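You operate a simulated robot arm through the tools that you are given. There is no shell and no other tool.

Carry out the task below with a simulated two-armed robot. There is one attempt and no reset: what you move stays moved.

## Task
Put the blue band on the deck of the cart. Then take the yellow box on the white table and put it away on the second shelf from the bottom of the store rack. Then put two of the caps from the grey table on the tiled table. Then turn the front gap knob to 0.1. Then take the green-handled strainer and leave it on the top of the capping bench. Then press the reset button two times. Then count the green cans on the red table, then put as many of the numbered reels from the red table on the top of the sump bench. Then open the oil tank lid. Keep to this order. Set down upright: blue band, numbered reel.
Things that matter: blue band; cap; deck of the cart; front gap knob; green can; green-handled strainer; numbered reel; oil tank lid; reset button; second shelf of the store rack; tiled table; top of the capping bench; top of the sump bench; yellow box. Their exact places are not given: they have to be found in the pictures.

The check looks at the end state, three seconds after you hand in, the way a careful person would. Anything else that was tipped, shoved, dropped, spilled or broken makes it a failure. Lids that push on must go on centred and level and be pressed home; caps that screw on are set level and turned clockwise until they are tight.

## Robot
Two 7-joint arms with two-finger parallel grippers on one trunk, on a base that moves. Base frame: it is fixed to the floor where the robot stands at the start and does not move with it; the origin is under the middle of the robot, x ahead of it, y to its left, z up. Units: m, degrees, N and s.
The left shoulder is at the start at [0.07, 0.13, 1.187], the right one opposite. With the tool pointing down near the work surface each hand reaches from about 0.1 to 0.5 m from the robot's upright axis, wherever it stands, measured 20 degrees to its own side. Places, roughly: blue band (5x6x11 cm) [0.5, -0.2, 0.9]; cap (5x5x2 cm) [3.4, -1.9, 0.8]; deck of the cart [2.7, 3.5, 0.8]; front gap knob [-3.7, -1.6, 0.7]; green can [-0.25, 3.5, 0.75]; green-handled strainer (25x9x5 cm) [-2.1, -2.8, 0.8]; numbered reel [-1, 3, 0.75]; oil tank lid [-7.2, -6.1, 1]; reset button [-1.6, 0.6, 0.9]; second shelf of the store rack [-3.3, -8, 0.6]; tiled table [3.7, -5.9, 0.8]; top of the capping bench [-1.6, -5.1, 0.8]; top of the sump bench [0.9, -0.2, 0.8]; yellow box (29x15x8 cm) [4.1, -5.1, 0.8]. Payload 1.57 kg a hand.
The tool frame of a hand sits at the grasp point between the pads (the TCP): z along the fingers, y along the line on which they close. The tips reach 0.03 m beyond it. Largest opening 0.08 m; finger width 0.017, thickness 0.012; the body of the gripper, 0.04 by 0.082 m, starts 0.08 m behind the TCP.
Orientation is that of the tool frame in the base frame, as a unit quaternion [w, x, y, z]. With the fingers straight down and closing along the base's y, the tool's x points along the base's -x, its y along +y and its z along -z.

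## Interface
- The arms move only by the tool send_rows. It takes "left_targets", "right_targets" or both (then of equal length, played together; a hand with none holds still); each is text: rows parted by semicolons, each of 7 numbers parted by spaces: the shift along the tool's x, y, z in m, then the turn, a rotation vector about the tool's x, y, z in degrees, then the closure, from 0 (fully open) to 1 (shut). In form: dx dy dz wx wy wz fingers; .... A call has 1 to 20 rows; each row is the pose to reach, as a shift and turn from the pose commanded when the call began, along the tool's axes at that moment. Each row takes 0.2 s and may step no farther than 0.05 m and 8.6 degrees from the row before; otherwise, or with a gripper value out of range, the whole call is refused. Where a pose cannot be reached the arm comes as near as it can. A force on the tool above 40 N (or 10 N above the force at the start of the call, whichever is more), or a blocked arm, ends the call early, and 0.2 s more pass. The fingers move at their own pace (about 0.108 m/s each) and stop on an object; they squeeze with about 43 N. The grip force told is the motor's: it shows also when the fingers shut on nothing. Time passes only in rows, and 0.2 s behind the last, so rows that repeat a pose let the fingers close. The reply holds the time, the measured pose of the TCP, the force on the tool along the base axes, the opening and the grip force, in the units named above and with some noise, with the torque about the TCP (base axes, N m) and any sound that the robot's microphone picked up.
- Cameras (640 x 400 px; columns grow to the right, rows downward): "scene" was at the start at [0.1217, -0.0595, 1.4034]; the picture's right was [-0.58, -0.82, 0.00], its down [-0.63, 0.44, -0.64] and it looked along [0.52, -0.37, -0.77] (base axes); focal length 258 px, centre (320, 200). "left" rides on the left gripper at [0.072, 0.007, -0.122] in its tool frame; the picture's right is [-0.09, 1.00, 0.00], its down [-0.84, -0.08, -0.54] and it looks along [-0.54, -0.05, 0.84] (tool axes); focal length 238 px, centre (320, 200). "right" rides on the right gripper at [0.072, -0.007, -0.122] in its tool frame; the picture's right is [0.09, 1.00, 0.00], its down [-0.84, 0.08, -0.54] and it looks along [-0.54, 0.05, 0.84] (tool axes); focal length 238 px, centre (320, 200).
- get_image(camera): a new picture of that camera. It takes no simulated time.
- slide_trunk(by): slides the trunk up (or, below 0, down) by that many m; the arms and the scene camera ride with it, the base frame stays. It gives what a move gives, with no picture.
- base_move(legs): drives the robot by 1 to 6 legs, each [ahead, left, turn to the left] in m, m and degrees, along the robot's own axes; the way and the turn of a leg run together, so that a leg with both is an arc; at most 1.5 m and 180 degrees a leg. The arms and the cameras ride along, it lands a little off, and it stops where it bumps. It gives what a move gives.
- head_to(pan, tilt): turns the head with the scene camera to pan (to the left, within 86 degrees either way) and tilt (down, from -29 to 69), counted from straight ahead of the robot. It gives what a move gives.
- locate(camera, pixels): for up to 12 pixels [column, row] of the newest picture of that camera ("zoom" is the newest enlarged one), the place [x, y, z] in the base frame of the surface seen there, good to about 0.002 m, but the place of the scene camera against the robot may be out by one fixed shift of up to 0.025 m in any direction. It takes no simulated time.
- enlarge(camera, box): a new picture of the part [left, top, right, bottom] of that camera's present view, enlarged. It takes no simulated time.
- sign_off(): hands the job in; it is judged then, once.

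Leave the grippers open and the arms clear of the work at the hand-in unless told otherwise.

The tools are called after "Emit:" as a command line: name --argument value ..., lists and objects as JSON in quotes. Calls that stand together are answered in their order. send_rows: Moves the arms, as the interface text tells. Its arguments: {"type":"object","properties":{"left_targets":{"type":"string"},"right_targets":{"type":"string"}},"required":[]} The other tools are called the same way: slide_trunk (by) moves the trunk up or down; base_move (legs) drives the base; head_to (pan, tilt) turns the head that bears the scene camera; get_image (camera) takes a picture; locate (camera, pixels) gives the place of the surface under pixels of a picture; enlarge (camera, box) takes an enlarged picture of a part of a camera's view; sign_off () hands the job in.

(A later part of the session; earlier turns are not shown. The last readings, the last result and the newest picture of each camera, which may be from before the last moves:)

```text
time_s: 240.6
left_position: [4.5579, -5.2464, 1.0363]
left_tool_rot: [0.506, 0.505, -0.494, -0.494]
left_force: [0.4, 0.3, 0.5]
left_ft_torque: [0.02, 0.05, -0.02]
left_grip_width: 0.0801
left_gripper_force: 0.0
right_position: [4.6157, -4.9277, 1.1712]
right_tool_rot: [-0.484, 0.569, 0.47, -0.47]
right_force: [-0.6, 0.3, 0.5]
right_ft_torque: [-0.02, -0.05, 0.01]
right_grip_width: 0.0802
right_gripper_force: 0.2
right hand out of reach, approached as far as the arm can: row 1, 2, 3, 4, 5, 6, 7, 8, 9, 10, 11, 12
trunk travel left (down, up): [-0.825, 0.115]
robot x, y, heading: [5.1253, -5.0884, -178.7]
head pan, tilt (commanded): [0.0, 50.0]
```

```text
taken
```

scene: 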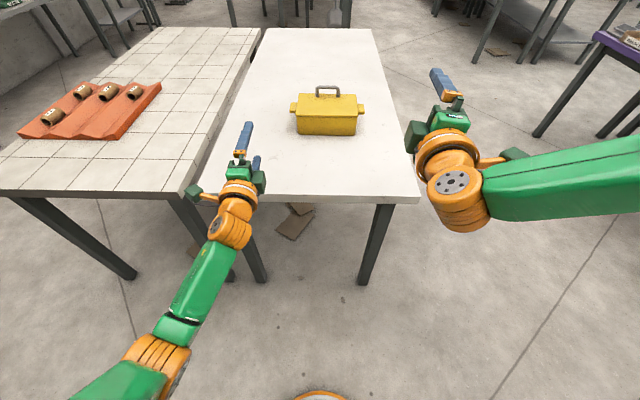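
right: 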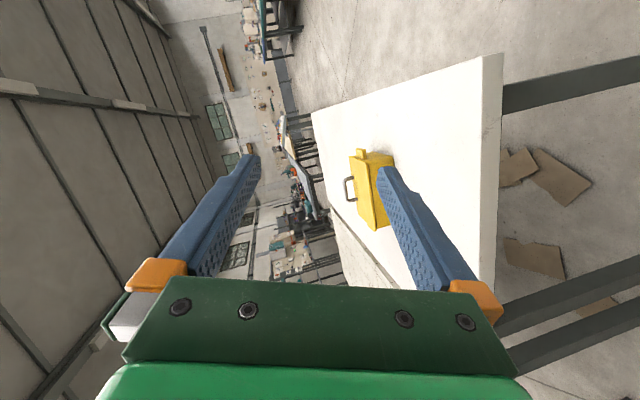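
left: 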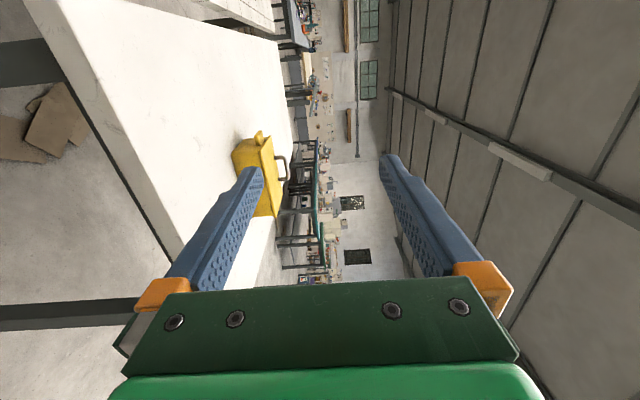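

The left arm has a good low configuration; the right one sticks again. I check the left elbow's height to see which configuration the right should copy.

Emit:
locate --camera "scene" --pixels '[[160, 360], [150, 345], [190, 300], [230, 225], [120, 385], [455, 180], [460, 215], [560, 185], [620, 180], [630, 155]]'

Emit:
head_to --pan -60 --tilt 40

Emit:
get_image --camera "scene"

Emit:
head_to --pan 60 --tilt 40

Emit:
get_image --camera "scene"

```text
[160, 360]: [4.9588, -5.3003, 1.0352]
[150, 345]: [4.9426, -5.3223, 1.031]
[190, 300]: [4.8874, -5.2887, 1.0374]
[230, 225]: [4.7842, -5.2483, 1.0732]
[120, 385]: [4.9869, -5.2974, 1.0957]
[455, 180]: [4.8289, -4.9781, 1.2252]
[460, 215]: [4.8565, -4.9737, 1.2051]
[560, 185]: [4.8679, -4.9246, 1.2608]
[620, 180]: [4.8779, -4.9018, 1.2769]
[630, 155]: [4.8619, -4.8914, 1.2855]
```

```text
time_s: 241.9
left_position: [4.5594, -5.2464, 1.0364]
left_tool_rot: [0.506, 0.506, -0.494, -0.494]
left_force: [0.3, -0.4, 0.1]
left_ft_torque: [-0.02, 0.02, -0.02]
left_grip_width: 0.0798
left_gripper_force: 0.1
right_position: [4.6153, -4.9271, 1.1714]
right_tool_rot: [-0.485, 0.57, 0.469, -0.469]
right_force: [0.9, -0.6, 0.3]
right_ft_torque: [0.0, 0.01, 0.0]
right_grip_width: 0.08
right_gripper_force: 0.1
trunk travel left (down, up): [-0.825, 0.115]
robot x, y, heading: [5.1256, -5.084, -178.8]
head pan, tilt (commanded): [-60.0, 40.0]
```

```text
taken
```

scene: 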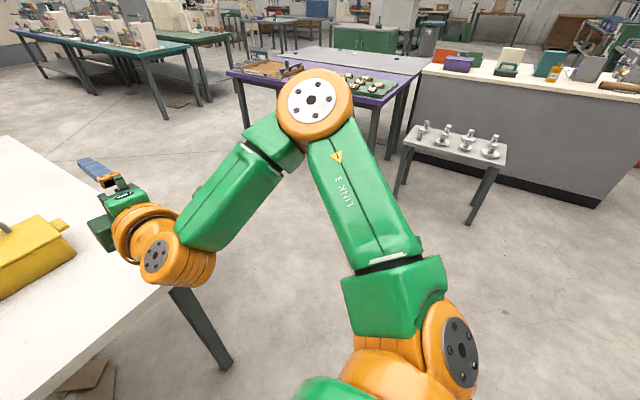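

```text
time_s: 243.9
left_position: [4.5589, -5.2463, 1.0361]
left_tool_rot: [0.506, 0.506, -0.494, -0.494]
left_force: [0.6, -0.7, 0.0]
left_ft_torque: [0.01, 0.0, 0.01]
left_grip_width: 0.08
left_gripper_force: 0.1
right_position: [4.6158, -4.9273, 1.1719]
right_tool_rot: [-0.484, 0.57, 0.469, -0.47]
right_force: [-0.4, -0.3, -0.2]
right_ft_torque: [0.0, 0.01, 0.04]
right_grip_width: 0.0801
right_gripper_force: 0.0
trunk travel left (down, up): [-0.825, 0.115]
robot x, y, heading: [5.1275, -5.089, -178.7]
head pan, tilt (commanded): [60.0, 40.0]
```

```text
taken
```

scene: 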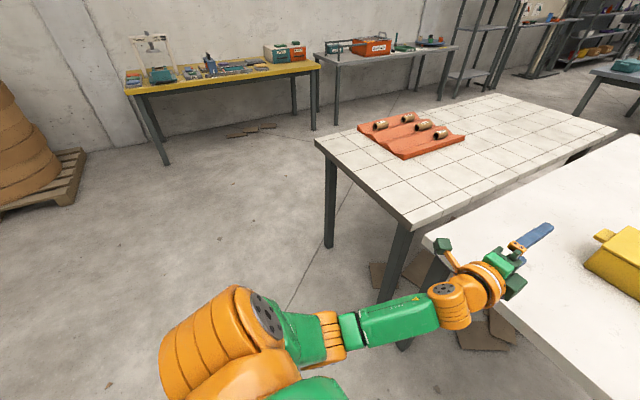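

The left arm's low-elbow pose is fine if the box stands near the table edge. I bring the right hand back to the tool-down travel pose mirrored to the left's old one, to repeat the move that worked on the left.

Emit:
send_rows --right_targets "0.008 0.003 -0.019 -5.05 4.8 4.78 0; 0.016 0.005 -0.038 -10.1 9.6 9.55 0; 0.024 0.008 -0.056 -15.1 14.4 14.3 0; 0.033 0.011 -0.075 -20.2 19.2 19.1 0; 0.041 0.013 -0.094 -25.2 24 23.9 0; 0.049 0.016 -0.113 -30.3 28.8 28.7 0; 0.057 0.019 -0.132 -35.3 33.6 33.4 0; 0.065 0.021 -0.15 -40.4 38.4 38.2 0; 0.073 0.024 -0.169 -45.4 43.2 43 0; 0.082 0.027 -0.188 -50.5 48 47.8 0; 0.09 0.029 -0.207 -55.5 52.8 52.5 0; 0.098 0.032 -0.226 -60.6 57.6 57.3 0; 0.106 0.0346 -0.2443 -65.6 62.4 62.1 0; 0.106 0.0346 -0.2443 -65.6 62.4 62.1 0"

```text
time_s: 246.9
left_position: [4.5593, -5.248, 1.0367]
left_tool_rot: [0.506, 0.506, -0.494, -0.494]
left_force: [0.3, 0.0, 0.0]
left_ft_torque: [0.03, -0.01, 0.01]
left_grip_width: 0.0798
left_gripper_force: 0.1
right_position: [4.8715, -4.8567, 1.153]
right_tool_rot: [0.0, 1.0, 0.01, 0.001]
right_force: [0.1, -0.3, 0.1]
right_ft_torque: [-0.02, 0.02, -0.02]
right_grip_width: 0.0799
right_gripper_force: 0.1
trunk travel left (down, up): [-0.825, 0.115]
robot x, y, heading: [5.1269, -5.0868, -178.9]
head pan, tilt (commanded): [60.0, 40.0]
```

Right hand is back at tool-down. Now I repeat the exact mirrored motion that succeeded for the left.

Emit:
send_rows --right_targets "-0.013 0 0.006 4.62 -4.62 -4.62 0; -0.027 0 0.012 9.24 -9.24 -9.24 0; -0.04 0 0.018 13.86 -13.86 -13.86 0; -0.053 0 0.024 18.47 -18.47 -18.47 0; -0.067 0 0.03 23.09 -23.09 -23.09 0; -0.08 0 0.036 27.71 -27.71 -27.71 0; -0.093 0 0.042 32.33 -32.33 -32.33 0; -0.107 0 0.048 36.95 -36.95 -36.95 0; -0.12 0 0.054 41.57 -41.57 -41.57 0; -0.133 0 0.06 46.19 -46.19 -46.19 0; -0.147 0 0.066 50.81 -50.81 -50.81 0; -0.16 0 0.072 55.43 -55.43 -55.43 0; -0.173 0 0.078 60.04 -60.04 -60.04 0; -0.187 0 0.084 64.66 -64.66 -64.66 0; -0.2 0 0.09 69.28 -69.28 -69.28 0; -0.2 0 0.09 69.28 -69.28 -69.28 0"

Emit:
head_to --pan 0 --tilt 50

Emit:
get_image --camera "scene"

```text
time_s: 250.3
left_position: [4.5582, -5.2457, 1.0361]
left_tool_rot: [0.506, 0.506, -0.494, -0.494]
left_force: [0.8, 0.2, 0.4]
left_ft_torque: [0.0, 0.02, -0.03]
left_grip_width: 0.08
left_gripper_force: 0.1
right_position: [4.6853, -4.856, 1.0928]
right_tool_rot: [-0.419, 0.696, 0.406, -0.418]
right_force: [-0.9, 0.5, -0.1]
right_ft_torque: [0.02, 0.01, 0.01]
right_grip_width: 0.0803
right_gripper_force: 0.0
right hand out of reach, approached as far as the arm can: row 7, 8, 9, 10, 11, 12, 13, 14, 15, 16
trunk travel left (down, up): [-0.825, 0.115]
robot x, y, heading: [5.1238, -5.0873, -178.6]
head pan, tilt (commanded): [60.0, 40.0]
```

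```text
time_s: 251.6
left_position: [4.5593, -5.2468, 1.037]
left_tool_rot: [0.506, 0.507, -0.494, -0.494]
left_force: [0.8, -0.3, 0.8]
left_ft_torque: [0.01, 0.0, 0.01]
left_grip_width: 0.0798
left_gripper_force: 0.1
right_position: [4.6859, -4.8553, 1.0912]
right_tool_rot: [-0.418, 0.697, 0.407, -0.418]
right_force: [-0.4, 0.6, 0.2]
right_ft_torque: [-0.01, 0.03, 0.02]
right_grip_width: 0.08
right_gripper_force: 0.0
trunk travel left (down, up): [-0.825, 0.115]
robot x, y, heading: [5.1255, -5.0884, -179.0]
head pan, tilt (commanded): [0.0, 50.0]
```

```text
taken
```

scene: 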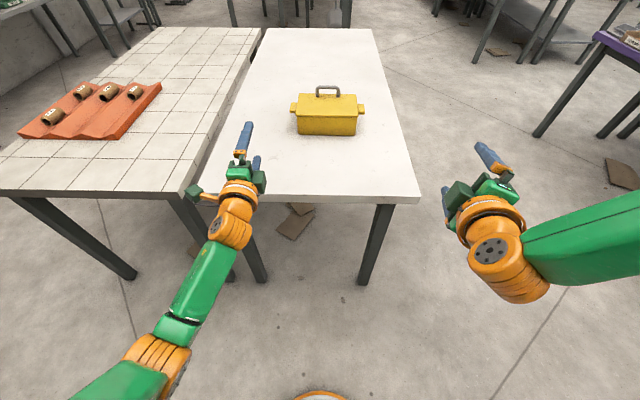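

I choose the high-elbow pose for both arms: hands slightly above shoulder height. The right goes up/forward to finish its turn there; the left goes back to tool-down to reset its elbow.

Emit:
send_rows --right_targets "-0.014 -0.026 0.009 2.2 -2.5 -2.4 0; -0.027 -0.052 0.017 4.3 -5.1 -4.8 0; -0.041 -0.078 0.026 6.5 -7.6 -7.2 0; -0.055 -0.105 0.034 8.7 -10.2 -9.6 0; -0.069 -0.131 0.043 10.9 -12.7 -12 0; -0.082 -0.157 0.051 13 -15.3 -14.4 0; -0.096 -0.183 0.06 15.2 -17.8 -16.8 0; -0.096 -0.183 0.06 15.2 -17.8 -16.8 0; -0.096 -0.183 0.06 15.2 -17.8 -16.8 0; -0.096 -0.183 0.06 15.2 -17.8 -16.8 0; -0.096 -0.183 0.06 15.2 -17.8 -16.8 0; -0.096 -0.183 0.06 15.2 -17.8 -16.8 0; -0.096 -0.183 0.06 15.2 -17.8 -16.8 0; -0.096 -0.183 0.06 15.2 -17.8 -16.8 0; -0.096 -0.183 0.06 15.2 -17.8 -16.8 0" --left_targets "0.006 0.008 -0.021 4.6 4.6 -4.6 0; 0.012 0.015 -0.043 9.2 9.2 -9.2 0; 0.018 0.023 -0.064 13.8 13.8 -13.8 0; 0.023 0.03 -0.086 18.4 18.4 -18.4 0; 0.029 0.038 -0.107 23 23 -23 0; 0.035 0.046 -0.129 27.6 27.6 -27.6 0; 0.041 0.053 -0.15 32.2 32.2 -32.2 0; 0.047 0.061 -0.172 36.8 36.8 -36.8 0; 0.053 0.068 -0.193 41.4 41.4 -41.4 0; 0.059 0.076 -0.215 46 46 -46 0; 0.065 0.084 -0.236 50.6 50.6 -50.6 0; 0.07 0.091 -0.258 55.2 55.2 -55.2 0; 0.076 0.099 -0.279 59.8 59.8 -59.8 0; 0.082 0.106 -0.301 64.4 64.4 -64.4 0; 0.088 0.114 -0.322 69.2 69 -69 0"

Emit:
get_image --camera "scene"

```text
time_s: 254.8
left_position: [4.906, -5.3768, 1.1458]
left_tool_rot: [0.001, 1.0, 0.008, -0.002]
left_force: [0.7, -0.8, 0.4]
left_ft_torque: [0.05, 0.0, -0.01]
left_grip_width: 0.0801
left_gripper_force: 0.1
left hand out of reach, approached as far as the arm can: row 8, 9, 10, 11, 12, 13, 14, 15
right_position: [4.562, -4.8704, 1.2643]
right_tool_rot: [0.495, -0.496, -0.504, 0.505]
right_force: [0.3, 0.1, 0.5]
right_ft_torque: [0.02, -0.01, 0.01]
right_grip_width: 0.08
right_gripper_force: 0.2
right hand out of reach, approached as far as the arm can: row 2, 3
trunk travel left (down, up): [-0.825, 0.115]
robot x, y, heading: [5.1252, -5.0844, -178.7]
head pan, tilt (commanded): [0.0, 50.0]
```

```text
taken
```

scene: 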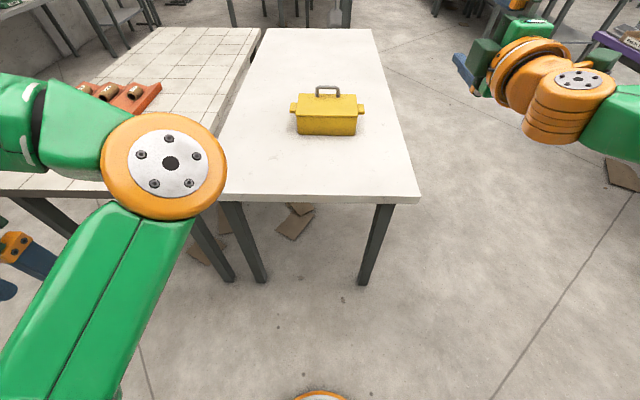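

The right hand is at the high forward pose. The left arm is tool-down but its elbow swung inward. I look at it from the side.

Emit:
head_to --pan 70 --tilt 45

Emit:
get_image --camera "scene"

Emit:
locate --camera "scene" --pixels '[[320, 200], [200, 200], [450, 200], [320, 300], [500, 150], [400, 120]]'

```text
time_s: 256.2
left_position: [4.9034, -5.3767, 1.1472]
left_tool_rot: [0.002, 1.0, 0.01, -0.002]
left_force: [0.7, 1.5, 0.2]
left_ft_torque: [-0.01, 0.0, 0.0]
left_grip_width: 0.0799
left_gripper_force: 0.2
right_position: [4.5613, -4.8714, 1.2645]
right_tool_rot: [0.494, -0.496, -0.504, 0.506]
right_force: [0.0, -1.0, 0.0]
right_ft_torque: [0.0, 0.05, 0.0]
right_grip_width: 0.08
right_gripper_force: 0.0
trunk travel left (down, up): [-0.825, 0.115]
robot x, y, heading: [5.1225, -5.086, -178.8]
head pan, tilt (commanded): [70.0, 45.0]
```

```text
taken
```

scene: 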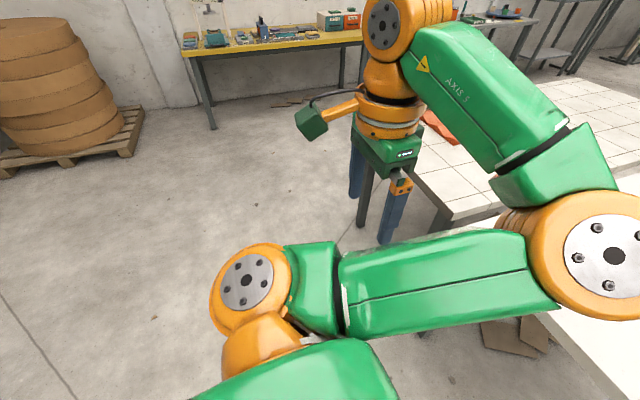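

```text
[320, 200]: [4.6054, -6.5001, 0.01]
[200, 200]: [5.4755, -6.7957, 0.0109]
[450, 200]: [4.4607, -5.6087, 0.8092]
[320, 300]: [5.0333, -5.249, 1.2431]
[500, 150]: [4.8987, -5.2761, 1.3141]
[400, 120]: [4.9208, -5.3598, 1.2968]
```

The left elbow is folded inward. I extend the left hand forward (nearly straight arm), so that it can unfold, and look again.

Emit:
send_rows --left_targets "-0.03 -0.01 0.01 0 0 0 0; -0.06 -0.02 0.02 0 0 0 0; -0.09 -0.03 0.03 0 0 0 0; -0.12 -0.04 0.04 0 0 0 0; -0.15 -0.06 0.05 0 0 0 0; -0.18 -0.08 0.06 0 0 0 0; -0.21 -0.1 0.07 0 0 0 0; -0.23 -0.12 0.08 0 0 0 0; -0.23 -0.14 0.08 0 0 0 0"

Emit:
get_image --camera "scene"

```text
time_s: 258.2
left_position: [4.6656, -5.2441, 1.0663]
left_tool_rot: [0.002, 1.0, 0.009, -0.002]
left_force: [-0.2, -0.3, 0.0]
left_ft_torque: [-0.01, 0.0, 0.01]
left_grip_width: 0.0801
left_gripper_force: 0.0
left hand out of reach, approached as far as the arm can: row 1, 2, 3, 4, 5, 6, 7
right_position: [4.5607, -4.8715, 1.2653]
right_tool_rot: [0.494, -0.497, -0.504, 0.505]
right_force: [-0.5, 0.0, -0.4]
right_ft_torque: [0.01, -0.01, -0.03]
right_grip_width: 0.08
right_gripper_force: 0.0
trunk travel left (down, up): [-0.825, 0.115]
robot x, y, heading: [5.1239, -5.0884, -178.6]
head pan, tilt (commanded): [70.0, 45.0]
```

```text
taken
```

scene: 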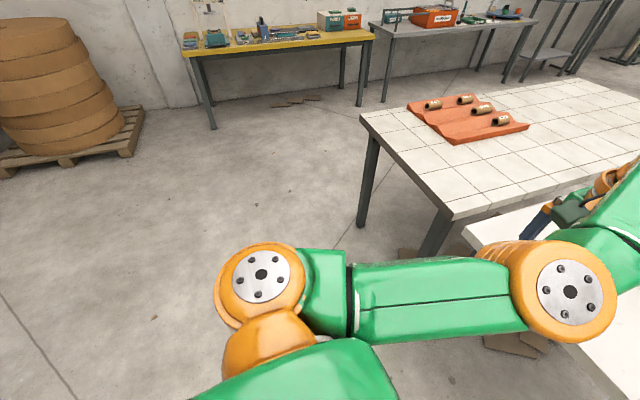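

I check where the left elbow is now.

Emit:
locate --camera "scene" --pixels '[[565, 290], [430, 300], [260, 275], [500, 250], [610, 240]]'

Emit:
head_to --pan 0 --tilt 50

Emit:
get_image --camera "scene"

```text
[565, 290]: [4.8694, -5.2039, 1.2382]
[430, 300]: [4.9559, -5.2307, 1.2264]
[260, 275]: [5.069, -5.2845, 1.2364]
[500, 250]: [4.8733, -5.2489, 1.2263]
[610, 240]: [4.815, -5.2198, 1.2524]
```

```text
time_s: 259.6
left_position: [4.6651, -5.2455, 1.0667]
left_tool_rot: [0.002, 1.0, 0.009, -0.002]
left_force: [0.7, -0.3, -0.5]
left_ft_torque: [0.02, -0.02, 0.01]
left_grip_width: 0.0799
left_gripper_force: 0.0
right_position: [4.5596, -4.8691, 1.2648]
right_tool_rot: [0.494, -0.497, -0.504, 0.505]
right_force: [-0.3, 0.0, -0.5]
right_ft_torque: [0.02, -0.02, -0.02]
right_grip_width: 0.0799
right_gripper_force: 0.1
trunk travel left (down, up): [-0.825, 0.115]
robot x, y, heading: [5.1233, -5.0869, -178.4]
head pan, tilt (commanded): [0.0, 50.0]
```

```text
taken
```

scene: 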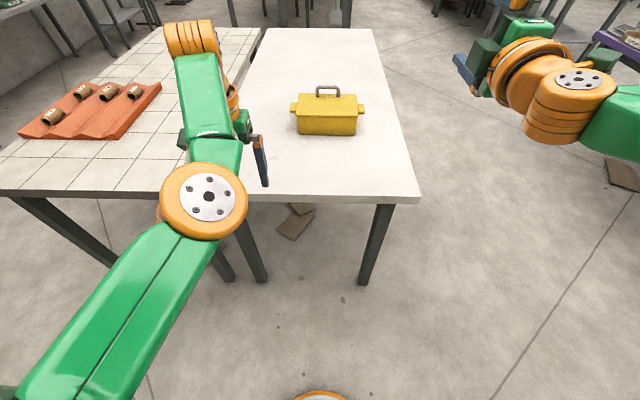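

The left elbow is now in front at shoulder height. I pitch the left tool forward by 90° while raising to z≈1.26.

Emit:
send_rows --left_targets "-0.01 0.004 -0.018 0 -8.2 0 0; -0.02 0.007 -0.036 0 -16.4 0 0; -0.03 0.011 -0.054 0 -24.6 0 0; -0.04 0.015 -0.072 0 -32.8 0 0; -0.05 0.018 -0.09 0 -41 0 0; -0.06 0.022 -0.108 0 -49.2 0 0; -0.07 0.026 -0.126 0 -57.4 0 0; -0.08 0.029 -0.144 0 -65.6 0 0; -0.09 0.033 -0.162 0 -73.8 0 0; -0.1 0.036 -0.18 0 -82 0 0; -0.107 0.04 -0.195 0 -90 0 0; -0.107 0.04 -0.195 0 -90 0 0"

Emit:
get_image --camera "scene"

```text
time_s: 262.2
left_position: [4.5606, -5.2848, 1.2621]
left_tool_rot: [-0.009, -0.706, -0.007, 0.709]
left_force: [0.4, 0.2, -0.5]
left_ft_torque: [0.02, 0.02, -0.01]
left_grip_width: 0.0801
left_gripper_force: 0.0
left hand out of reach, approached as far as the arm can: row 1, 2, 3
right_position: [4.5612, -4.8718, 1.2652]
right_tool_rot: [0.493, -0.497, -0.504, 0.505]
right_force: [0.1, 0.5, 0.5]
right_ft_torque: [-0.01, -0.01, 0.01]
right_grip_width: 0.0799
right_gripper_force: 0.0
trunk travel left (down, up): [-0.825, 0.115]
robot x, y, heading: [5.1256, -5.0842, -178.7]
head pan, tilt (commanded): [0.0, 50.0]
```

```text
taken
```

scene: 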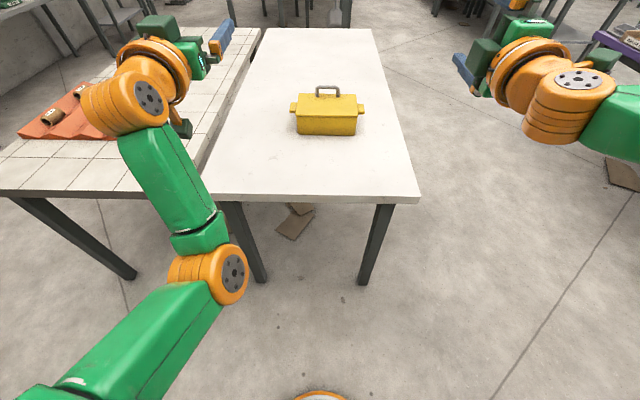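

The left hand points forward now. I roll it +90° so that it closes vertically.

Emit:
send_rows --left_targets "0 0 0 0 0 8.2 0; 0 0 0 0 0 16.4 0; 0 0 0 0 0 24.6 0; 0 0 0 0 0 32.8 0; 0 0 0 0 0 41 0; 0 0 0 0 0 49.2 0; 0 0 0 0 0 57.4 0; 0 0 0 0 0 65.6 0; 0 0 0 0 0 73.8 0; 0 0 0 0 0 82 0; 0 0 0 0 0 90 0; 0 0 0 0 0 90 0"

Emit:
get_image --camera "scene"

Emit:
locate --camera "scene" --pixels '[[210, 265], [180, 190], [120, 100], [150, 330], [560, 90], [620, 110], [200, 290]]'

```text
time_s: 264.8
left_position: [4.5604, -5.2852, 1.2621]
left_tool_rot: [0.507, 0.503, -0.496, -0.494]
left_force: [0.4, 0.0, 0.1]
left_ft_torque: [0.01, 0.01, -0.01]
left_grip_width: 0.0801
left_gripper_force: 0.0
right_position: [4.5608, -4.8704, 1.2649]
right_tool_rot: [0.494, -0.496, -0.504, 0.505]
right_force: [-0.3, 0.4, 0.2]
right_ft_torque: [0.02, 0.03, 0.0]
right_grip_width: 0.0801
right_gripper_force: 0.1
trunk travel left (down, up): [-0.825, 0.115]
robot x, y, heading: [5.1259, -5.0867, -178.8]
head pan, tilt (commanded): [0.0, 50.0]
```

```text
taken
```

scene: 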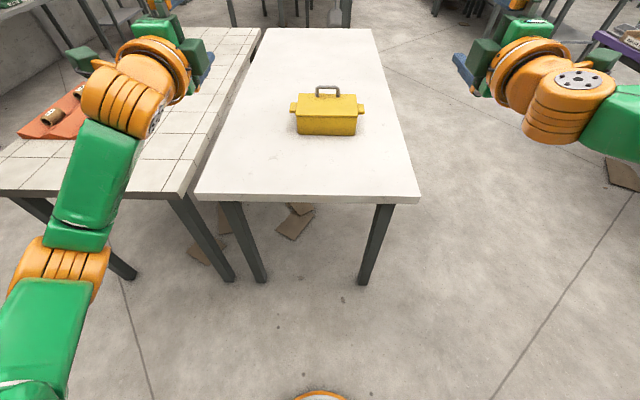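

```text
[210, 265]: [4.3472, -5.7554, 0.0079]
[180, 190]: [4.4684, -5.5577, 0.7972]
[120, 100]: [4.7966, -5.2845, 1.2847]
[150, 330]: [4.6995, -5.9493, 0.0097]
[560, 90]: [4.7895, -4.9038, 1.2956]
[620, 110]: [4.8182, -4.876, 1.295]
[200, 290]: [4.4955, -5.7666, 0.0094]
```

The left arm's elbow drops when rolled, so the forearm would hit the table where the box stands now. Plan: slide the box about 0.26 m to the table's east edge (gripping the handle from the north side without lifting), then take it from the east with both hands. First I roll the right hand back (closing sideways).

Emit:
send_rows --right_targets "0 0 0 0 0 8.2 0; 0 0 0 0 0 16.4 0; 0 0 0 0 0 24.6 0; 0 0 0 0 0 32.8 0; 0 0 0 0 0 41 0; 0 0 0 0 0 49.2 0; 0 0 0 0 0 57.4 0; 0 0 0 0 0 65.6 0; 0 0 0 0 0 73.8 0; 0 0 0 0 0 82 0; 0 0 0 0 0 90 0; 0 0 0 0 0 90 0"

Emit:
send_rows --right_targets "0.02 0 0 0 8 0 0; 0.04 0.01 -0.005 0 16 0 0; 0.06 0.02 -0.01 0 24 0 0; 0.09 0.03 -0.015 0 32 0 0; 0.11 0.04 -0.02 0 40 0 0; 0.11 0.05 -0.02 0 40 0 0; 0.11 0.05 -0.02 0 40 0 0"

Emit:
base_move --legs '[[0, -0.98, 0], [0, 0, 88.8]]'

Emit:
get_image --camera "scene"

```text
time_s: 267.4
left_position: [4.5604, -5.285, 1.2622]
left_tool_rot: [0.506, 0.504, -0.494, -0.496]
left_force: [-0.1, 0.1, -0.1]
left_ft_torque: [-0.01, -0.01, -0.02]
left_grip_width: 0.0802
left_gripper_force: 0.0
right_position: [4.5609, -4.8697, 1.2636]
right_tool_rot: [0.009, 0.708, 0.005, -0.706]
right_force: [-0.1, 0.2, 0.3]
right_ft_torque: [0.03, 0.04, 0.01]
right_grip_width: 0.0797
right_gripper_force: 0.0
trunk travel left (down, up): [-0.825, 0.115]
robot x, y, heading: [5.1255, -5.0832, -178.7]
head pan, tilt (commanded): [0.0, 50.0]
```

```text
time_s: 269.0
left_position: [4.5603, -5.2857, 1.262]
left_tool_rot: [0.506, 0.503, -0.495, -0.496]
left_force: [0.2, 0.6, -0.2]
left_ft_torque: [-0.04, 0.01, 0.01]
left_grip_width: 0.0801
left_gripper_force: 0.0
right_position: [4.5828, -4.9196, 1.1536]
right_tool_rot: [0.005, 0.907, 0.008, -0.422]
right_force: [-0.1, 0.1, 0.7]
right_ft_torque: [-0.02, 0.0, 0.02]
right_grip_width: 0.08
right_gripper_force: 0.0
trunk travel left (down, up): [-0.825, 0.115]
robot x, y, heading: [5.126, -5.0858, -178.8]
head pan, tilt (commanded): [0.0, 50.0]
```

```text
time_s: 277.9
left_position: [5.2815, -4.6814, 1.2625]
left_tool_rot: [0.709, 0.706, -0.008, -0.006]
left_force: [0.5, 0.8, 0.7]
left_ft_torque: [-0.01, -0.01, 0.01]
left_grip_width: 0.08
left_gripper_force: 0.1
right_position: [4.9177, -4.645, 1.1531]
right_tool_rot: [0.295, 0.648, 0.635, -0.3]
right_force: [-0.1, -0.3, -0.9]
right_ft_torque: [-0.01, 0.02, -0.03]
right_grip_width: 0.0797
right_gripper_force: 0.0
trunk travel left (down, up): [-0.825, 0.115]
robot x, y, heading: [5.1037, -4.1105, -90.7]
head pan, tilt (commanded): [0.0, 50.0]
```

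```text
taken
```

scene: 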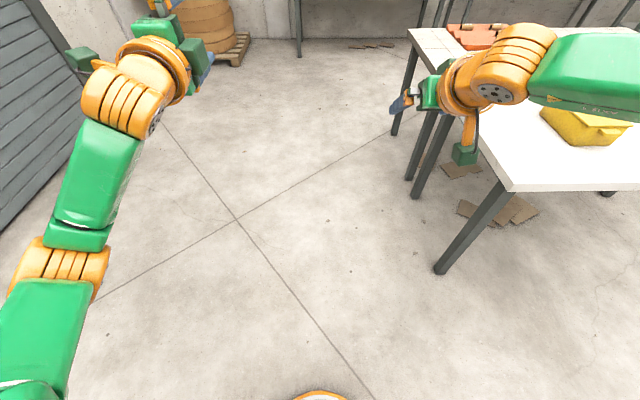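

Right hand pitched 50°. I strafe right to line up with the handle and drive up to the table.

Emit:
base_move --legs '[[0, -0.863, 0.5], [0.43, 0, 0]]'

Emit:
slide_trunk --by -0.12

Emit:
get_image --camera "right"

Emit:
get_image --camera "scene"

```text
time_s: 284.7
left_position: [4.4366, -5.1011, 1.2621]
left_tool_rot: [0.709, 0.705, 0.002, 0.004]
left_force: [0.0, 0.2, -0.2]
left_ft_torque: [0.0, -0.01, 0.01]
left_grip_width: 0.0801
left_gripper_force: 0.0
right_position: [4.0713, -5.0755, 1.1541]
right_tool_rot: [0.301, 0.639, 0.643, -0.296]
right_force: [0.3, 0.0, 0.5]
right_ft_torque: [0.0, 0.01, -0.01]
right_grip_width: 0.0798
right_gripper_force: 0.0
trunk travel left (down, up): [-0.825, 0.115]
robot x, y, heading: [4.2459, -4.5372, -89.3]
head pan, tilt (commanded): [0.0, 50.0]
```

```text
time_s: 286.2
left_position: [4.4377, -5.1023, 1.1417]
left_tool_rot: [0.708, 0.706, 0.002, 0.004]
left_force: [0.7, -0.4, 0.3]
left_ft_torque: [-0.01, 0.0, 0.01]
left_grip_width: 0.0801
left_gripper_force: 0.0
right_position: [4.072, -5.0779, 1.0341]
right_tool_rot: [0.3, 0.639, 0.643, -0.296]
right_force: [0.2, 0.3, -0.2]
right_ft_torque: [0.01, 0.01, -0.02]
right_grip_width: 0.08
right_gripper_force: 0.0
trunk travel left (down, up): [-0.705, 0.235]
robot x, y, heading: [4.2449, -4.5375, -89.2]
head pan, tilt (commanded): [0.0, 50.0]
```

```text
taken
```

right: 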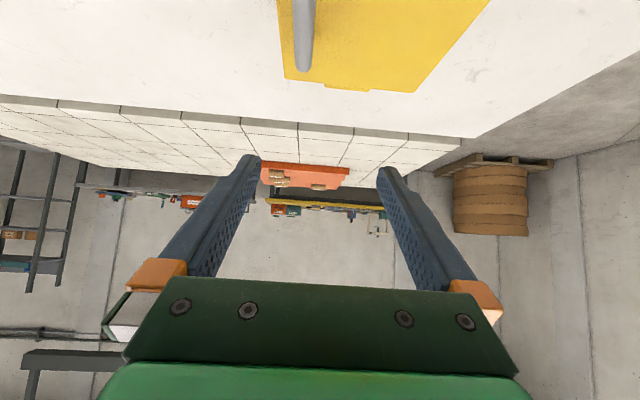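

```text
taken
```

scene: 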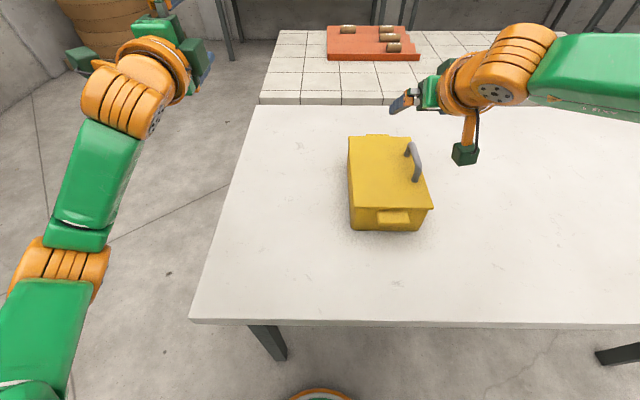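

The bar is 1.7 cm to the left of the hand's centre; I correct and lower onto the bar, then close (no lifting).

Emit:
send_rows --right_targets "0 -0.017 0 0 0 0 0; 0.02 -0.017 0.018 0 0 0 0; 0.04 -0.017 0.036 0 0 0 0; 0.06 -0.017 0.055 0 0 0 0; 0.0815 -0.017 0.0749 0 0 0 0; 0.0815 -0.017 0.0749 0 0 0 0"

Emit:
get_image --camera "right"

```text
time_s: 287.6
left_position: [4.4369, -5.1025, 1.1431]
left_tool_rot: [0.708, 0.706, 0.002, 0.005]
left_force: [0.0, 0.5, 0.3]
left_ft_torque: [0.0, 0.0, -0.01]
left_grip_width: 0.08
left_gripper_force: 0.0
right_position: [4.0567, -5.0816, 0.9241]
right_tool_rot: [0.301, 0.639, 0.644, -0.295]
right_force: [0.1, -0.5, -0.4]
right_ft_torque: [-0.01, -0.01, 0.01]
right_grip_width: 0.0799
right_gripper_force: 0.0
trunk travel left (down, up): [-0.705, 0.235]
robot x, y, heading: [4.2428, -4.5363, -89.5]
head pan, tilt (commanded): [0.0, 50.0]
```

```text
taken
```

right: 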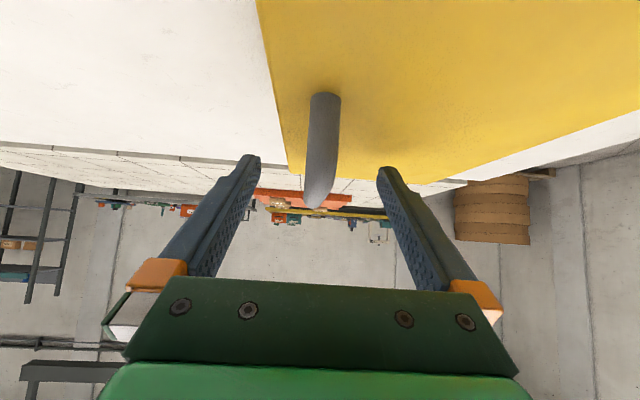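

The bar is centred. I close on it.

Emit:
send_rows --right_targets "0 0 0 0 0 0 0.5; 0 0 0 0 0 0 1; 0 0 0 0 0 0 1; 0 0 0 0 0 0 1; 0 0 0 0 0 0 1"

Emit:
base_move --legs '[[0, 0.06, 0]]'

Emit:
get_image --camera "scene"

```text
time_s: 288.8
left_position: [4.4364, -5.1033, 1.1424]
left_tool_rot: [0.708, 0.706, 0.001, 0.004]
left_force: [-0.7, -0.4, -0.7]
left_ft_torque: [0.03, 0.0, 0.0]
left_grip_width: 0.08
left_gripper_force: 0.1
right_position: [4.0557, -5.0824, 0.926]
right_tool_rot: [0.301, 0.638, 0.644, -0.295]
right_force: [-0.5, -1.2, -0.8]
right_ft_torque: [-0.01, 0.07, -0.23]
right_grip_width: 0.0136
right_gripper_force: 29.9
trunk travel left (down, up): [-0.705, 0.235]
robot x, y, heading: [4.2419, -4.5369, -89.2]
head pan, tilt (commanded): [0.0, 50.0]
```

```text
time_s: 289.8
left_position: [4.4943, -5.1021, 1.1427]
left_tool_rot: [0.708, 0.706, 0.001, 0.005]
left_force: [0.1, -0.5, 0.0]
left_ft_torque: [0.02, 0.0, 0.02]
left_grip_width: 0.0799
left_gripper_force: 0.0
right_position: [4.1149, -5.0803, 0.9242]
right_tool_rot: [0.302, 0.639, 0.643, -0.297]
right_force: [-1.0, 0.1, 0.5]
right_ft_torque: [-0.51, -0.15, -0.08]
right_grip_width: 0.0135
right_gripper_force: 30.6
trunk travel left (down, up): [-0.705, 0.235]
robot x, y, heading: [4.3038, -4.539, -89.1]
head pan, tilt (commanded): [0.0, 50.0]
```

```text
taken
```

scene: 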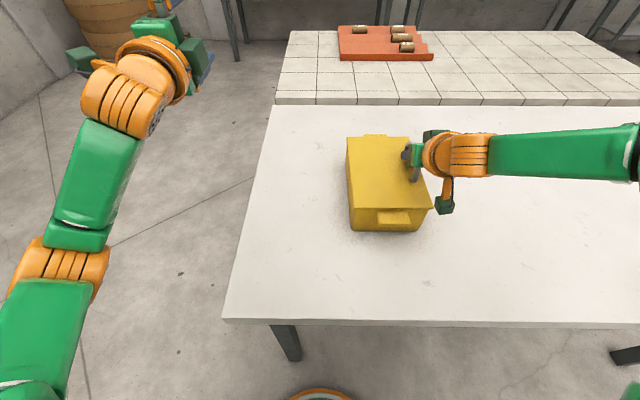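

The box slides along nicely and stays straight. I drag it another 0.20 m toward the edge.

Emit:
base_move --legs '[[0, 0.1, 0], [0, 0.1, 0]]'

Emit:
get_image --camera "scene"

Emit:
locate --camera "scene" --pixels '[[350, 145], [350, 210], [425, 207], [355, 228], [420, 228], [300, 200], [290, 150], [278, 230]]'

```text
time_s: 291.6
left_position: [4.694, -5.0996, 1.1431]
left_tool_rot: [0.709, 0.705, 0.001, 0.004]
left_force: [1.0, 0.9, 0.2]
left_ft_torque: [-0.01, -0.02, 0.03]
left_grip_width: 0.08
left_gripper_force: 0.0
right_position: [4.3146, -5.0778, 0.9228]
right_tool_rot: [0.3, 0.64, 0.642, -0.297]
right_force: [-0.3, -0.3, -0.6]
right_ft_torque: [-0.13, 0.17, -0.07]
right_grip_width: 0.0132
right_gripper_force: 29.7
trunk travel left (down, up): [-0.705, 0.235]
robot x, y, heading: [4.5006, -4.5327, -89.3]
head pan, tilt (commanded): [0.0, 50.0]
```

```text
taken
```

scene: 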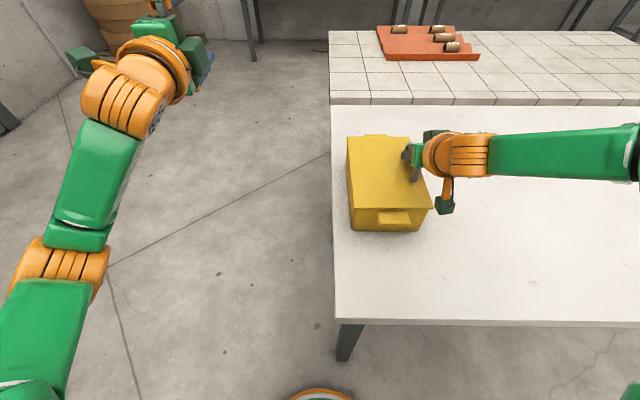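

```text
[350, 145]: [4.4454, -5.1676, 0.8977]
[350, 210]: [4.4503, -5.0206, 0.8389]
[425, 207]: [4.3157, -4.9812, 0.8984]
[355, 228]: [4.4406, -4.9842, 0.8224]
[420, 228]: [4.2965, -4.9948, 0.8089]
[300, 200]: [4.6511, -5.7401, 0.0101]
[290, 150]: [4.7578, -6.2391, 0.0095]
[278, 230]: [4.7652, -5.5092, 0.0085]
```

The box stands about 3–4 cm from the east edge. I release and lift the hand off.

Emit:
send_rows --right_targets "0 0 0 0 0 0 0.7; 0 0 0 0 0 0 0.3; 0 0 0 0 0 0 0; 0 0 0 0 0 0 0; -0.01 0 -0.01 0 0 0 0; -0.035 0 -0.03 0 0 0 0; -0.06 0 -0.05 0 0 0 0; -0.085 0 -0.07 0 0 0 0; -0.1 0 -0.085 0 0 0 0"

Emit:
slide_trunk --by 0.12

Emit:
base_move --legs '[[-0.45, 0, 0]]'

Emit:
get_image --camera "scene"

```text
time_s: 293.6
left_position: [4.6952, -5.0995, 1.1426]
left_tool_rot: [0.709, 0.706, 0.001, 0.003]
left_force: [0.0, 0.3, -0.4]
left_ft_torque: [0.0, 0.01, 0.0]
left_grip_width: 0.0801
left_gripper_force: 0.0
right_position: [4.3132, -5.0765, 1.0546]
right_tool_rot: [0.3, 0.639, 0.643, -0.297]
right_force: [-0.8, -0.7, -0.1]
right_ft_torque: [0.02, 0.03, 0.01]
right_grip_width: 0.0802
right_gripper_force: 0.1
trunk travel left (down, up): [-0.705, 0.235]
robot x, y, heading: [4.501, -4.5344, -89.1]
head pan, tilt (commanded): [0.0, 50.0]
```

```text
time_s: 295.1
left_position: [4.6959, -5.0997, 1.2635]
left_tool_rot: [0.708, 0.706, 0.001, 0.003]
left_force: [0.0, -0.4, 0.0]
left_ft_torque: [0.01, -0.01, -0.01]
left_grip_width: 0.0798
left_gripper_force: 0.0
right_position: [4.3132, -5.0781, 1.1753]
right_tool_rot: [0.299, 0.64, 0.642, -0.296]
right_force: [-0.2, -0.4, -0.9]
right_ft_torque: [-0.02, -0.01, -0.01]
right_grip_width: 0.0801
right_gripper_force: 0.1
trunk travel left (down, up): [-0.825, 0.115]
robot x, y, heading: [4.5066, -4.5324, -89.0]
head pan, tilt (commanded): [0.0, 50.0]
```

```text
time_s: 297.8
left_position: [4.69, -4.6581, 1.2622]
left_tool_rot: [0.708, 0.707, 0.0, 0.001]
left_force: [-0.6, 0.0, -0.3]
left_ft_torque: [0.01, 0.02, -0.01]
left_grip_width: 0.0799
left_gripper_force: 0.1
right_position: [4.3065, -4.634, 1.1747]
right_tool_rot: [0.299, 0.642, 0.641, -0.298]
right_force: [0.3, 0.2, -0.6]
right_ft_torque: [-0.03, 0.0, -0.04]
right_grip_width: 0.0801
right_gripper_force: 0.2
trunk travel left (down, up): [-0.825, 0.115]
robot x, y, heading: [4.5023, -4.0924, -89.5]
head pan, tilt (commanded): [0.0, 50.0]
```

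```text
taken
```

scene: 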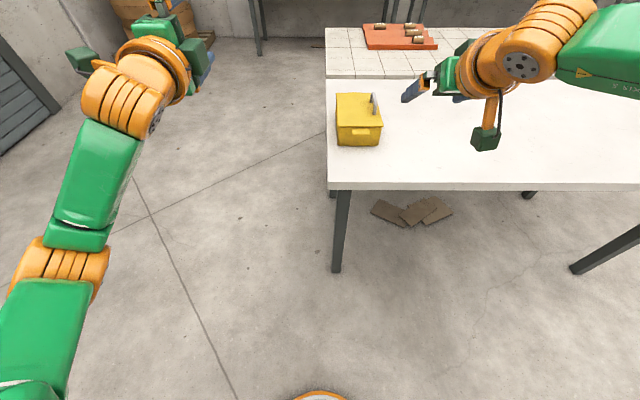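

Now I drive to the east side: strafe left 0.85, ahead 0.985, turn right 90°.

Emit:
base_move --legs '[[0, 0.85, -0.5], [0.985, 0, 0], [0, 0, -90]]'

Emit:
send_rows --right_targets "-0.02 0 -0.015 0 -8 0 0; -0.035 0 -0.03 0 -16 0 0; -0.05 -0.01 -0.045 0 -24 0 0; -0.065 -0.015 -0.05 0 -32 0 0; -0.075 -0.02 -0.05 0 -40 0 0; -0.075 -0.02 -0.05 0 -40 0 0"

Emit:
get_image --camera "scene"

```text
time_s: 310.9
left_position: [4.7782, -5.2855, 1.263]
left_tool_rot: [0.505, 0.502, -0.496, -0.497]
left_force: [0.3, -0.2, -0.3]
left_ft_torque: [0.01, -0.03, -0.01]
left_grip_width: 0.0802
left_gripper_force: 0.0
right_position: [4.7987, -4.9027, 1.175]
right_tool_rot: [0.004, 0.906, 0.006, -0.422]
right_force: [0.2, -0.2, 1.0]
right_ft_torque: [0.0, 0.03, 0.0]
right_grip_width: 0.0798
right_gripper_force: 0.0
trunk travel left (down, up): [-0.825, 0.115]
robot x, y, heading: [5.3448, -5.0876, -178.7]
head pan, tilt (commanded): [0.0, 50.0]
```

```text
time_s: 312.3
left_position: [4.7788, -5.2854, 1.263]
left_tool_rot: [0.505, 0.502, -0.497, -0.496]
left_force: [0.6, -0.2, 0.3]
left_ft_torque: [-0.01, 0.02, 0.0]
left_grip_width: 0.0799
left_gripper_force: 0.1
right_position: [4.7889, -4.8828, 1.2636]
right_tool_rot: [0.006, 0.707, 0.004, -0.707]
right_force: [-0.6, -0.4, 0.1]
right_ft_torque: [0.01, 0.01, 0.0]
right_grip_width: 0.0797
right_gripper_force: 0.0
trunk travel left (down, up): [-0.825, 0.115]
robot x, y, heading: [5.3454, -5.0871, -179.0]
head pan, tilt (commanded): [0.0, 50.0]
```

```text
taken
```

scene: 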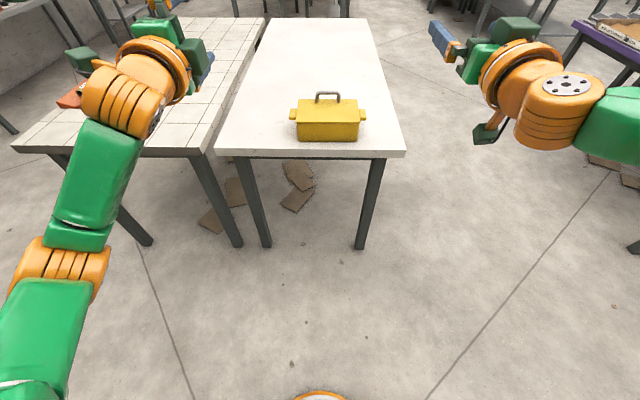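

Right hand points forward. I roll it -90° so it closes vertically.

Emit:
send_rows --right_targets "0 0 0 0 0 -8.2 0; 0 0 0 0 0 -16.4 0; 0 0 0 0 0 -24.6 0; 0 0 0 0 0 -32.8 0; 0 0 0 0 0 -41 0; 0 0 0 0 0 -49.2 0; 0 0 0 0 0 -57.4 0; 0 0 0 0 0 -65.6 0; 0 0 0 0 0 -73.8 0; 0 0 0 0 0 -82 0; 0 0 0 0 0 -90 0; 0 0 0 0 0 -90 0"

Emit:
enlarge --camera "scene" --box '[230, 60, 430, 185]'

```text
time_s: 314.9
left_position: [4.7784, -5.284, 1.2618]
left_tool_rot: [0.504, 0.502, -0.497, -0.496]
left_force: [-0.8, 0.5, -1.0]
left_ft_torque: [-0.01, 0.02, -0.01]
left_grip_width: 0.0799
left_gripper_force: 0.0
right_position: [4.7878, -4.8828, 1.2652]
right_tool_rot: [-0.497, 0.497, 0.503, -0.503]
right_force: [-0.1, -0.2, 0.6]
right_ft_torque: [0.0, -0.01, 0.01]
right_grip_width: 0.0799
right_gripper_force: 0.0
trunk travel left (down, up): [-0.825, 0.115]
robot x, y, heading: [5.3397, -5.0919, -179.1]
head pan, tilt (commanded): [0.0, 50.0]
```

```text
3.20 times, centred on (330, 122) of scene
```

zoom: 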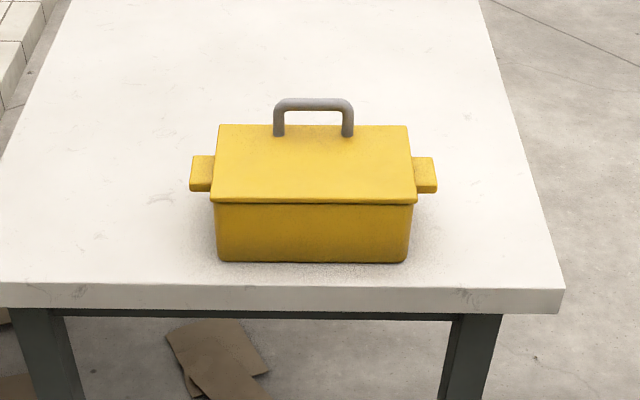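

Emit:
locate --camera "zoom" --pixels '[[194, 159], [209, 159], [192, 177], [209, 180], [199, 187], [433, 160], [416, 160], [434, 178], [417, 182], [426, 189], [214, 196], [411, 199]]'

```text
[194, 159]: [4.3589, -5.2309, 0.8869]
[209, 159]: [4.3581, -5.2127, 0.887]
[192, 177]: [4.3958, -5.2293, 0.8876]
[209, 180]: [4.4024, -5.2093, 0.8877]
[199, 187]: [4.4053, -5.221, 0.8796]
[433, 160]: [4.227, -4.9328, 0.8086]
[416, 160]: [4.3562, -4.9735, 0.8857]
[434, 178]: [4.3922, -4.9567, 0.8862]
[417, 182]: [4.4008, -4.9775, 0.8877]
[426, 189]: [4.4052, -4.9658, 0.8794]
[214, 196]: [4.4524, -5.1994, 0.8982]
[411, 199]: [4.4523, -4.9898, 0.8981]
```

I now have the tab places (true): left tab y -5.221…-5.19, right tab y -4.975…-4.942, x 4.347–4.395, z 0.862–0.877. I set the hands' lateral positions to y=-5.208 and -4.957 and drive 0.24 m closer (fingertips still east of the table).

Emit:
send_rows --right_targets "-0.025 0.001 0.003 0 0 0 0; -0.05 0.002 0.006 0 0 0 0; -0.074 0.003 0.009 0 0 0 0; -0.074 0.003 0.009 0 0 0 0" --left_targets "-0.025 0 0 0 0 0 0; -0.05 0 0 0 0 0 0; -0.076 0 0 0 0 0 0; -0.076 0 0 0 0 0 0"

Emit:
base_move --legs '[[0.22, 0, 0]]'

```text
time_s: 315.9
left_position: [4.7773, -5.2082, 1.2607]
left_tool_rot: [0.505, 0.502, -0.496, -0.497]
left_force: [0.3, 0.1, -0.6]
left_ft_torque: [-0.02, 0.01, -0.02]
left_grip_width: 0.0801
left_gripper_force: 0.1
right_position: [4.7811, -4.9576, 1.2627]
right_tool_rot: [-0.497, 0.497, 0.503, -0.503]
right_force: [-0.2, 0.2, 0.9]
right_ft_torque: [0.0, -0.02, 0.01]
right_grip_width: 0.0798
right_gripper_force: 0.0
trunk travel left (down, up): [-0.825, 0.115]
robot x, y, heading: [5.3465, -5.0904, -179.2]
head pan, tilt (commanded): [0.0, 50.0]
```

```text
time_s: 317.6
left_position: [4.5596, -5.2143, 1.2634]
left_tool_rot: [0.507, 0.502, -0.495, -0.497]
left_force: [0.3, 0.5, 0.1]
left_ft_torque: [0.0, -0.01, -0.02]
left_grip_width: 0.0801
left_gripper_force: 0.0
right_position: [4.5626, -4.9611, 1.2644]
right_tool_rot: [0.496, -0.498, -0.503, 0.504]
right_force: [-0.1, -0.4, 0.2]
right_ft_torque: [-0.02, -0.02, 0.01]
right_grip_width: 0.0799
right_gripper_force: 0.0
trunk travel left (down, up): [-0.825, 0.115]
robot x, y, heading: [5.1215, -5.0922, -178.8]
head pan, tilt (commanded): [0.0, 50.0]
```

Fingertips are 5 cm short of the table edge. I lower the trunk 0.39 so the hands come to tab height.

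Emit:
slide_trunk --by -0.39

Emit:
get_image --camera "right"

Emit:
get_image --camera "left"

Emit:
get_image --camera "scene"

```text
time_s: 321.3
left_position: [4.5583, -5.2136, 0.8719]
left_tool_rot: [0.505, 0.502, -0.496, -0.496]
left_force: [0.4, -0.5, -1.0]
left_ft_torque: [0.0, 0.03, 0.01]
left_grip_width: 0.08
left_gripper_force: 0.1
right_position: [4.5599, -4.9627, 0.872]
right_tool_rot: [0.496, -0.498, -0.503, 0.504]
right_force: [0.5, 0.3, -0.2]
right_ft_torque: [0.01, 0.05, -0.03]
right_grip_width: 0.0799
right_gripper_force: 0.1
trunk travel left (down, up): [-0.435, 0.505]
robot x, y, heading: [5.1196, -5.089, -178.8]
head pan, tilt (commanded): [0.0, 50.0]
```

```text
taken
```

right: 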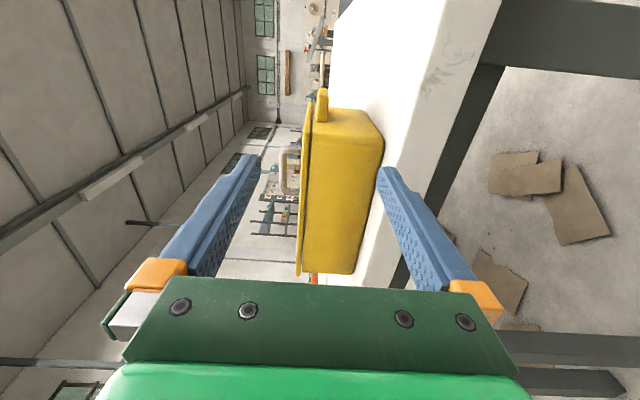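

```text
taken
```

left: 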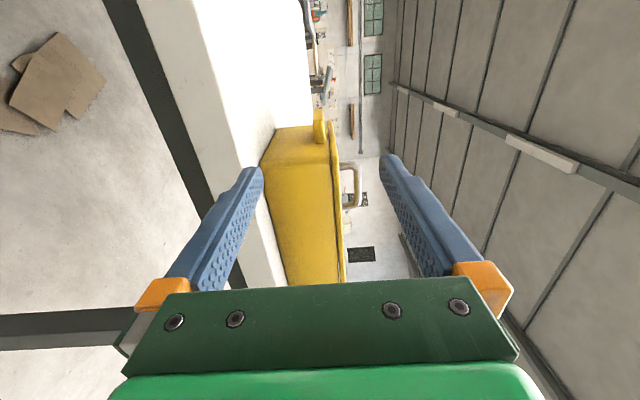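

```text
taken
```

scene: 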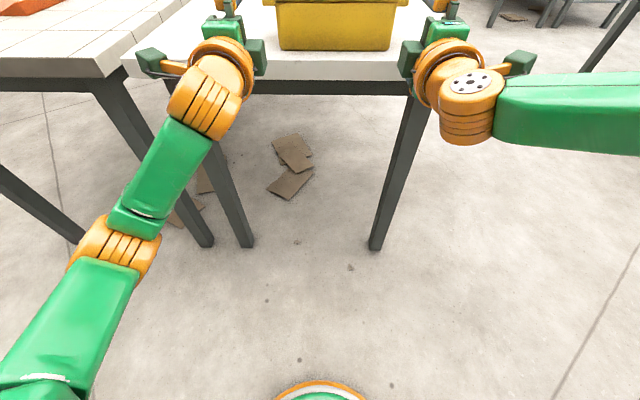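

The hand cameras see the tabs (right view about (322,105), left view about (320,128)). I locate them there for accurate positions.

Emit:
locate --camera "right" --pixels '[[320, 93], [325, 93], [320, 105], [326, 105], [323, 118], [345, 150], [315, 120], [345, 115], [420, 100]]'

Emit:
locate --camera "left" --pixels '[[317, 112], [323, 112], [317, 125], [323, 125], [320, 138], [295, 160], [330, 140], [290, 130], [230, 100]]'

Emit:
enlarge --camera "right" --box '[280, 75, 400, 150]'

Emit:
enlarge --camera "left" --box '[250, 95, 370, 170]'

```text
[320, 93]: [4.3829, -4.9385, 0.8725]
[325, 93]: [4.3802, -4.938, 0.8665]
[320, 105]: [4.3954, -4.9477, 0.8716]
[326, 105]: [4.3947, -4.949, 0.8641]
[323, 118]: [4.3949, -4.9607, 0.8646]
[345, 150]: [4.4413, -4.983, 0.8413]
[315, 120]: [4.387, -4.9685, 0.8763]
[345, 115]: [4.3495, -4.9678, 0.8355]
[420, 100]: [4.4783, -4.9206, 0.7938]
```

```text
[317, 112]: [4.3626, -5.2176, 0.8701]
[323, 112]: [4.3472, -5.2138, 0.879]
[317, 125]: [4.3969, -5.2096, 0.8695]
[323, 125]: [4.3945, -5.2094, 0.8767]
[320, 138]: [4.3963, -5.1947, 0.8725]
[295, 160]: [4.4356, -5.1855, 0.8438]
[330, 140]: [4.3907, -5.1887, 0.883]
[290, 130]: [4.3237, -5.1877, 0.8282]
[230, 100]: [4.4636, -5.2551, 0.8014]
```

```text
5.33 times, centred on (340, 112) of right
```

zoom: 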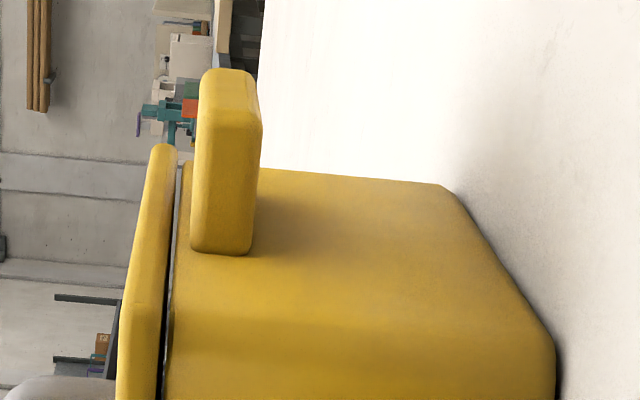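

```text
5.33 times, centred on (310, 132) of left
```

zoom: 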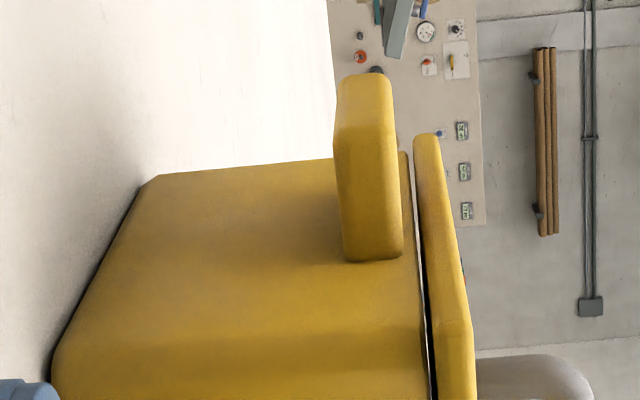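

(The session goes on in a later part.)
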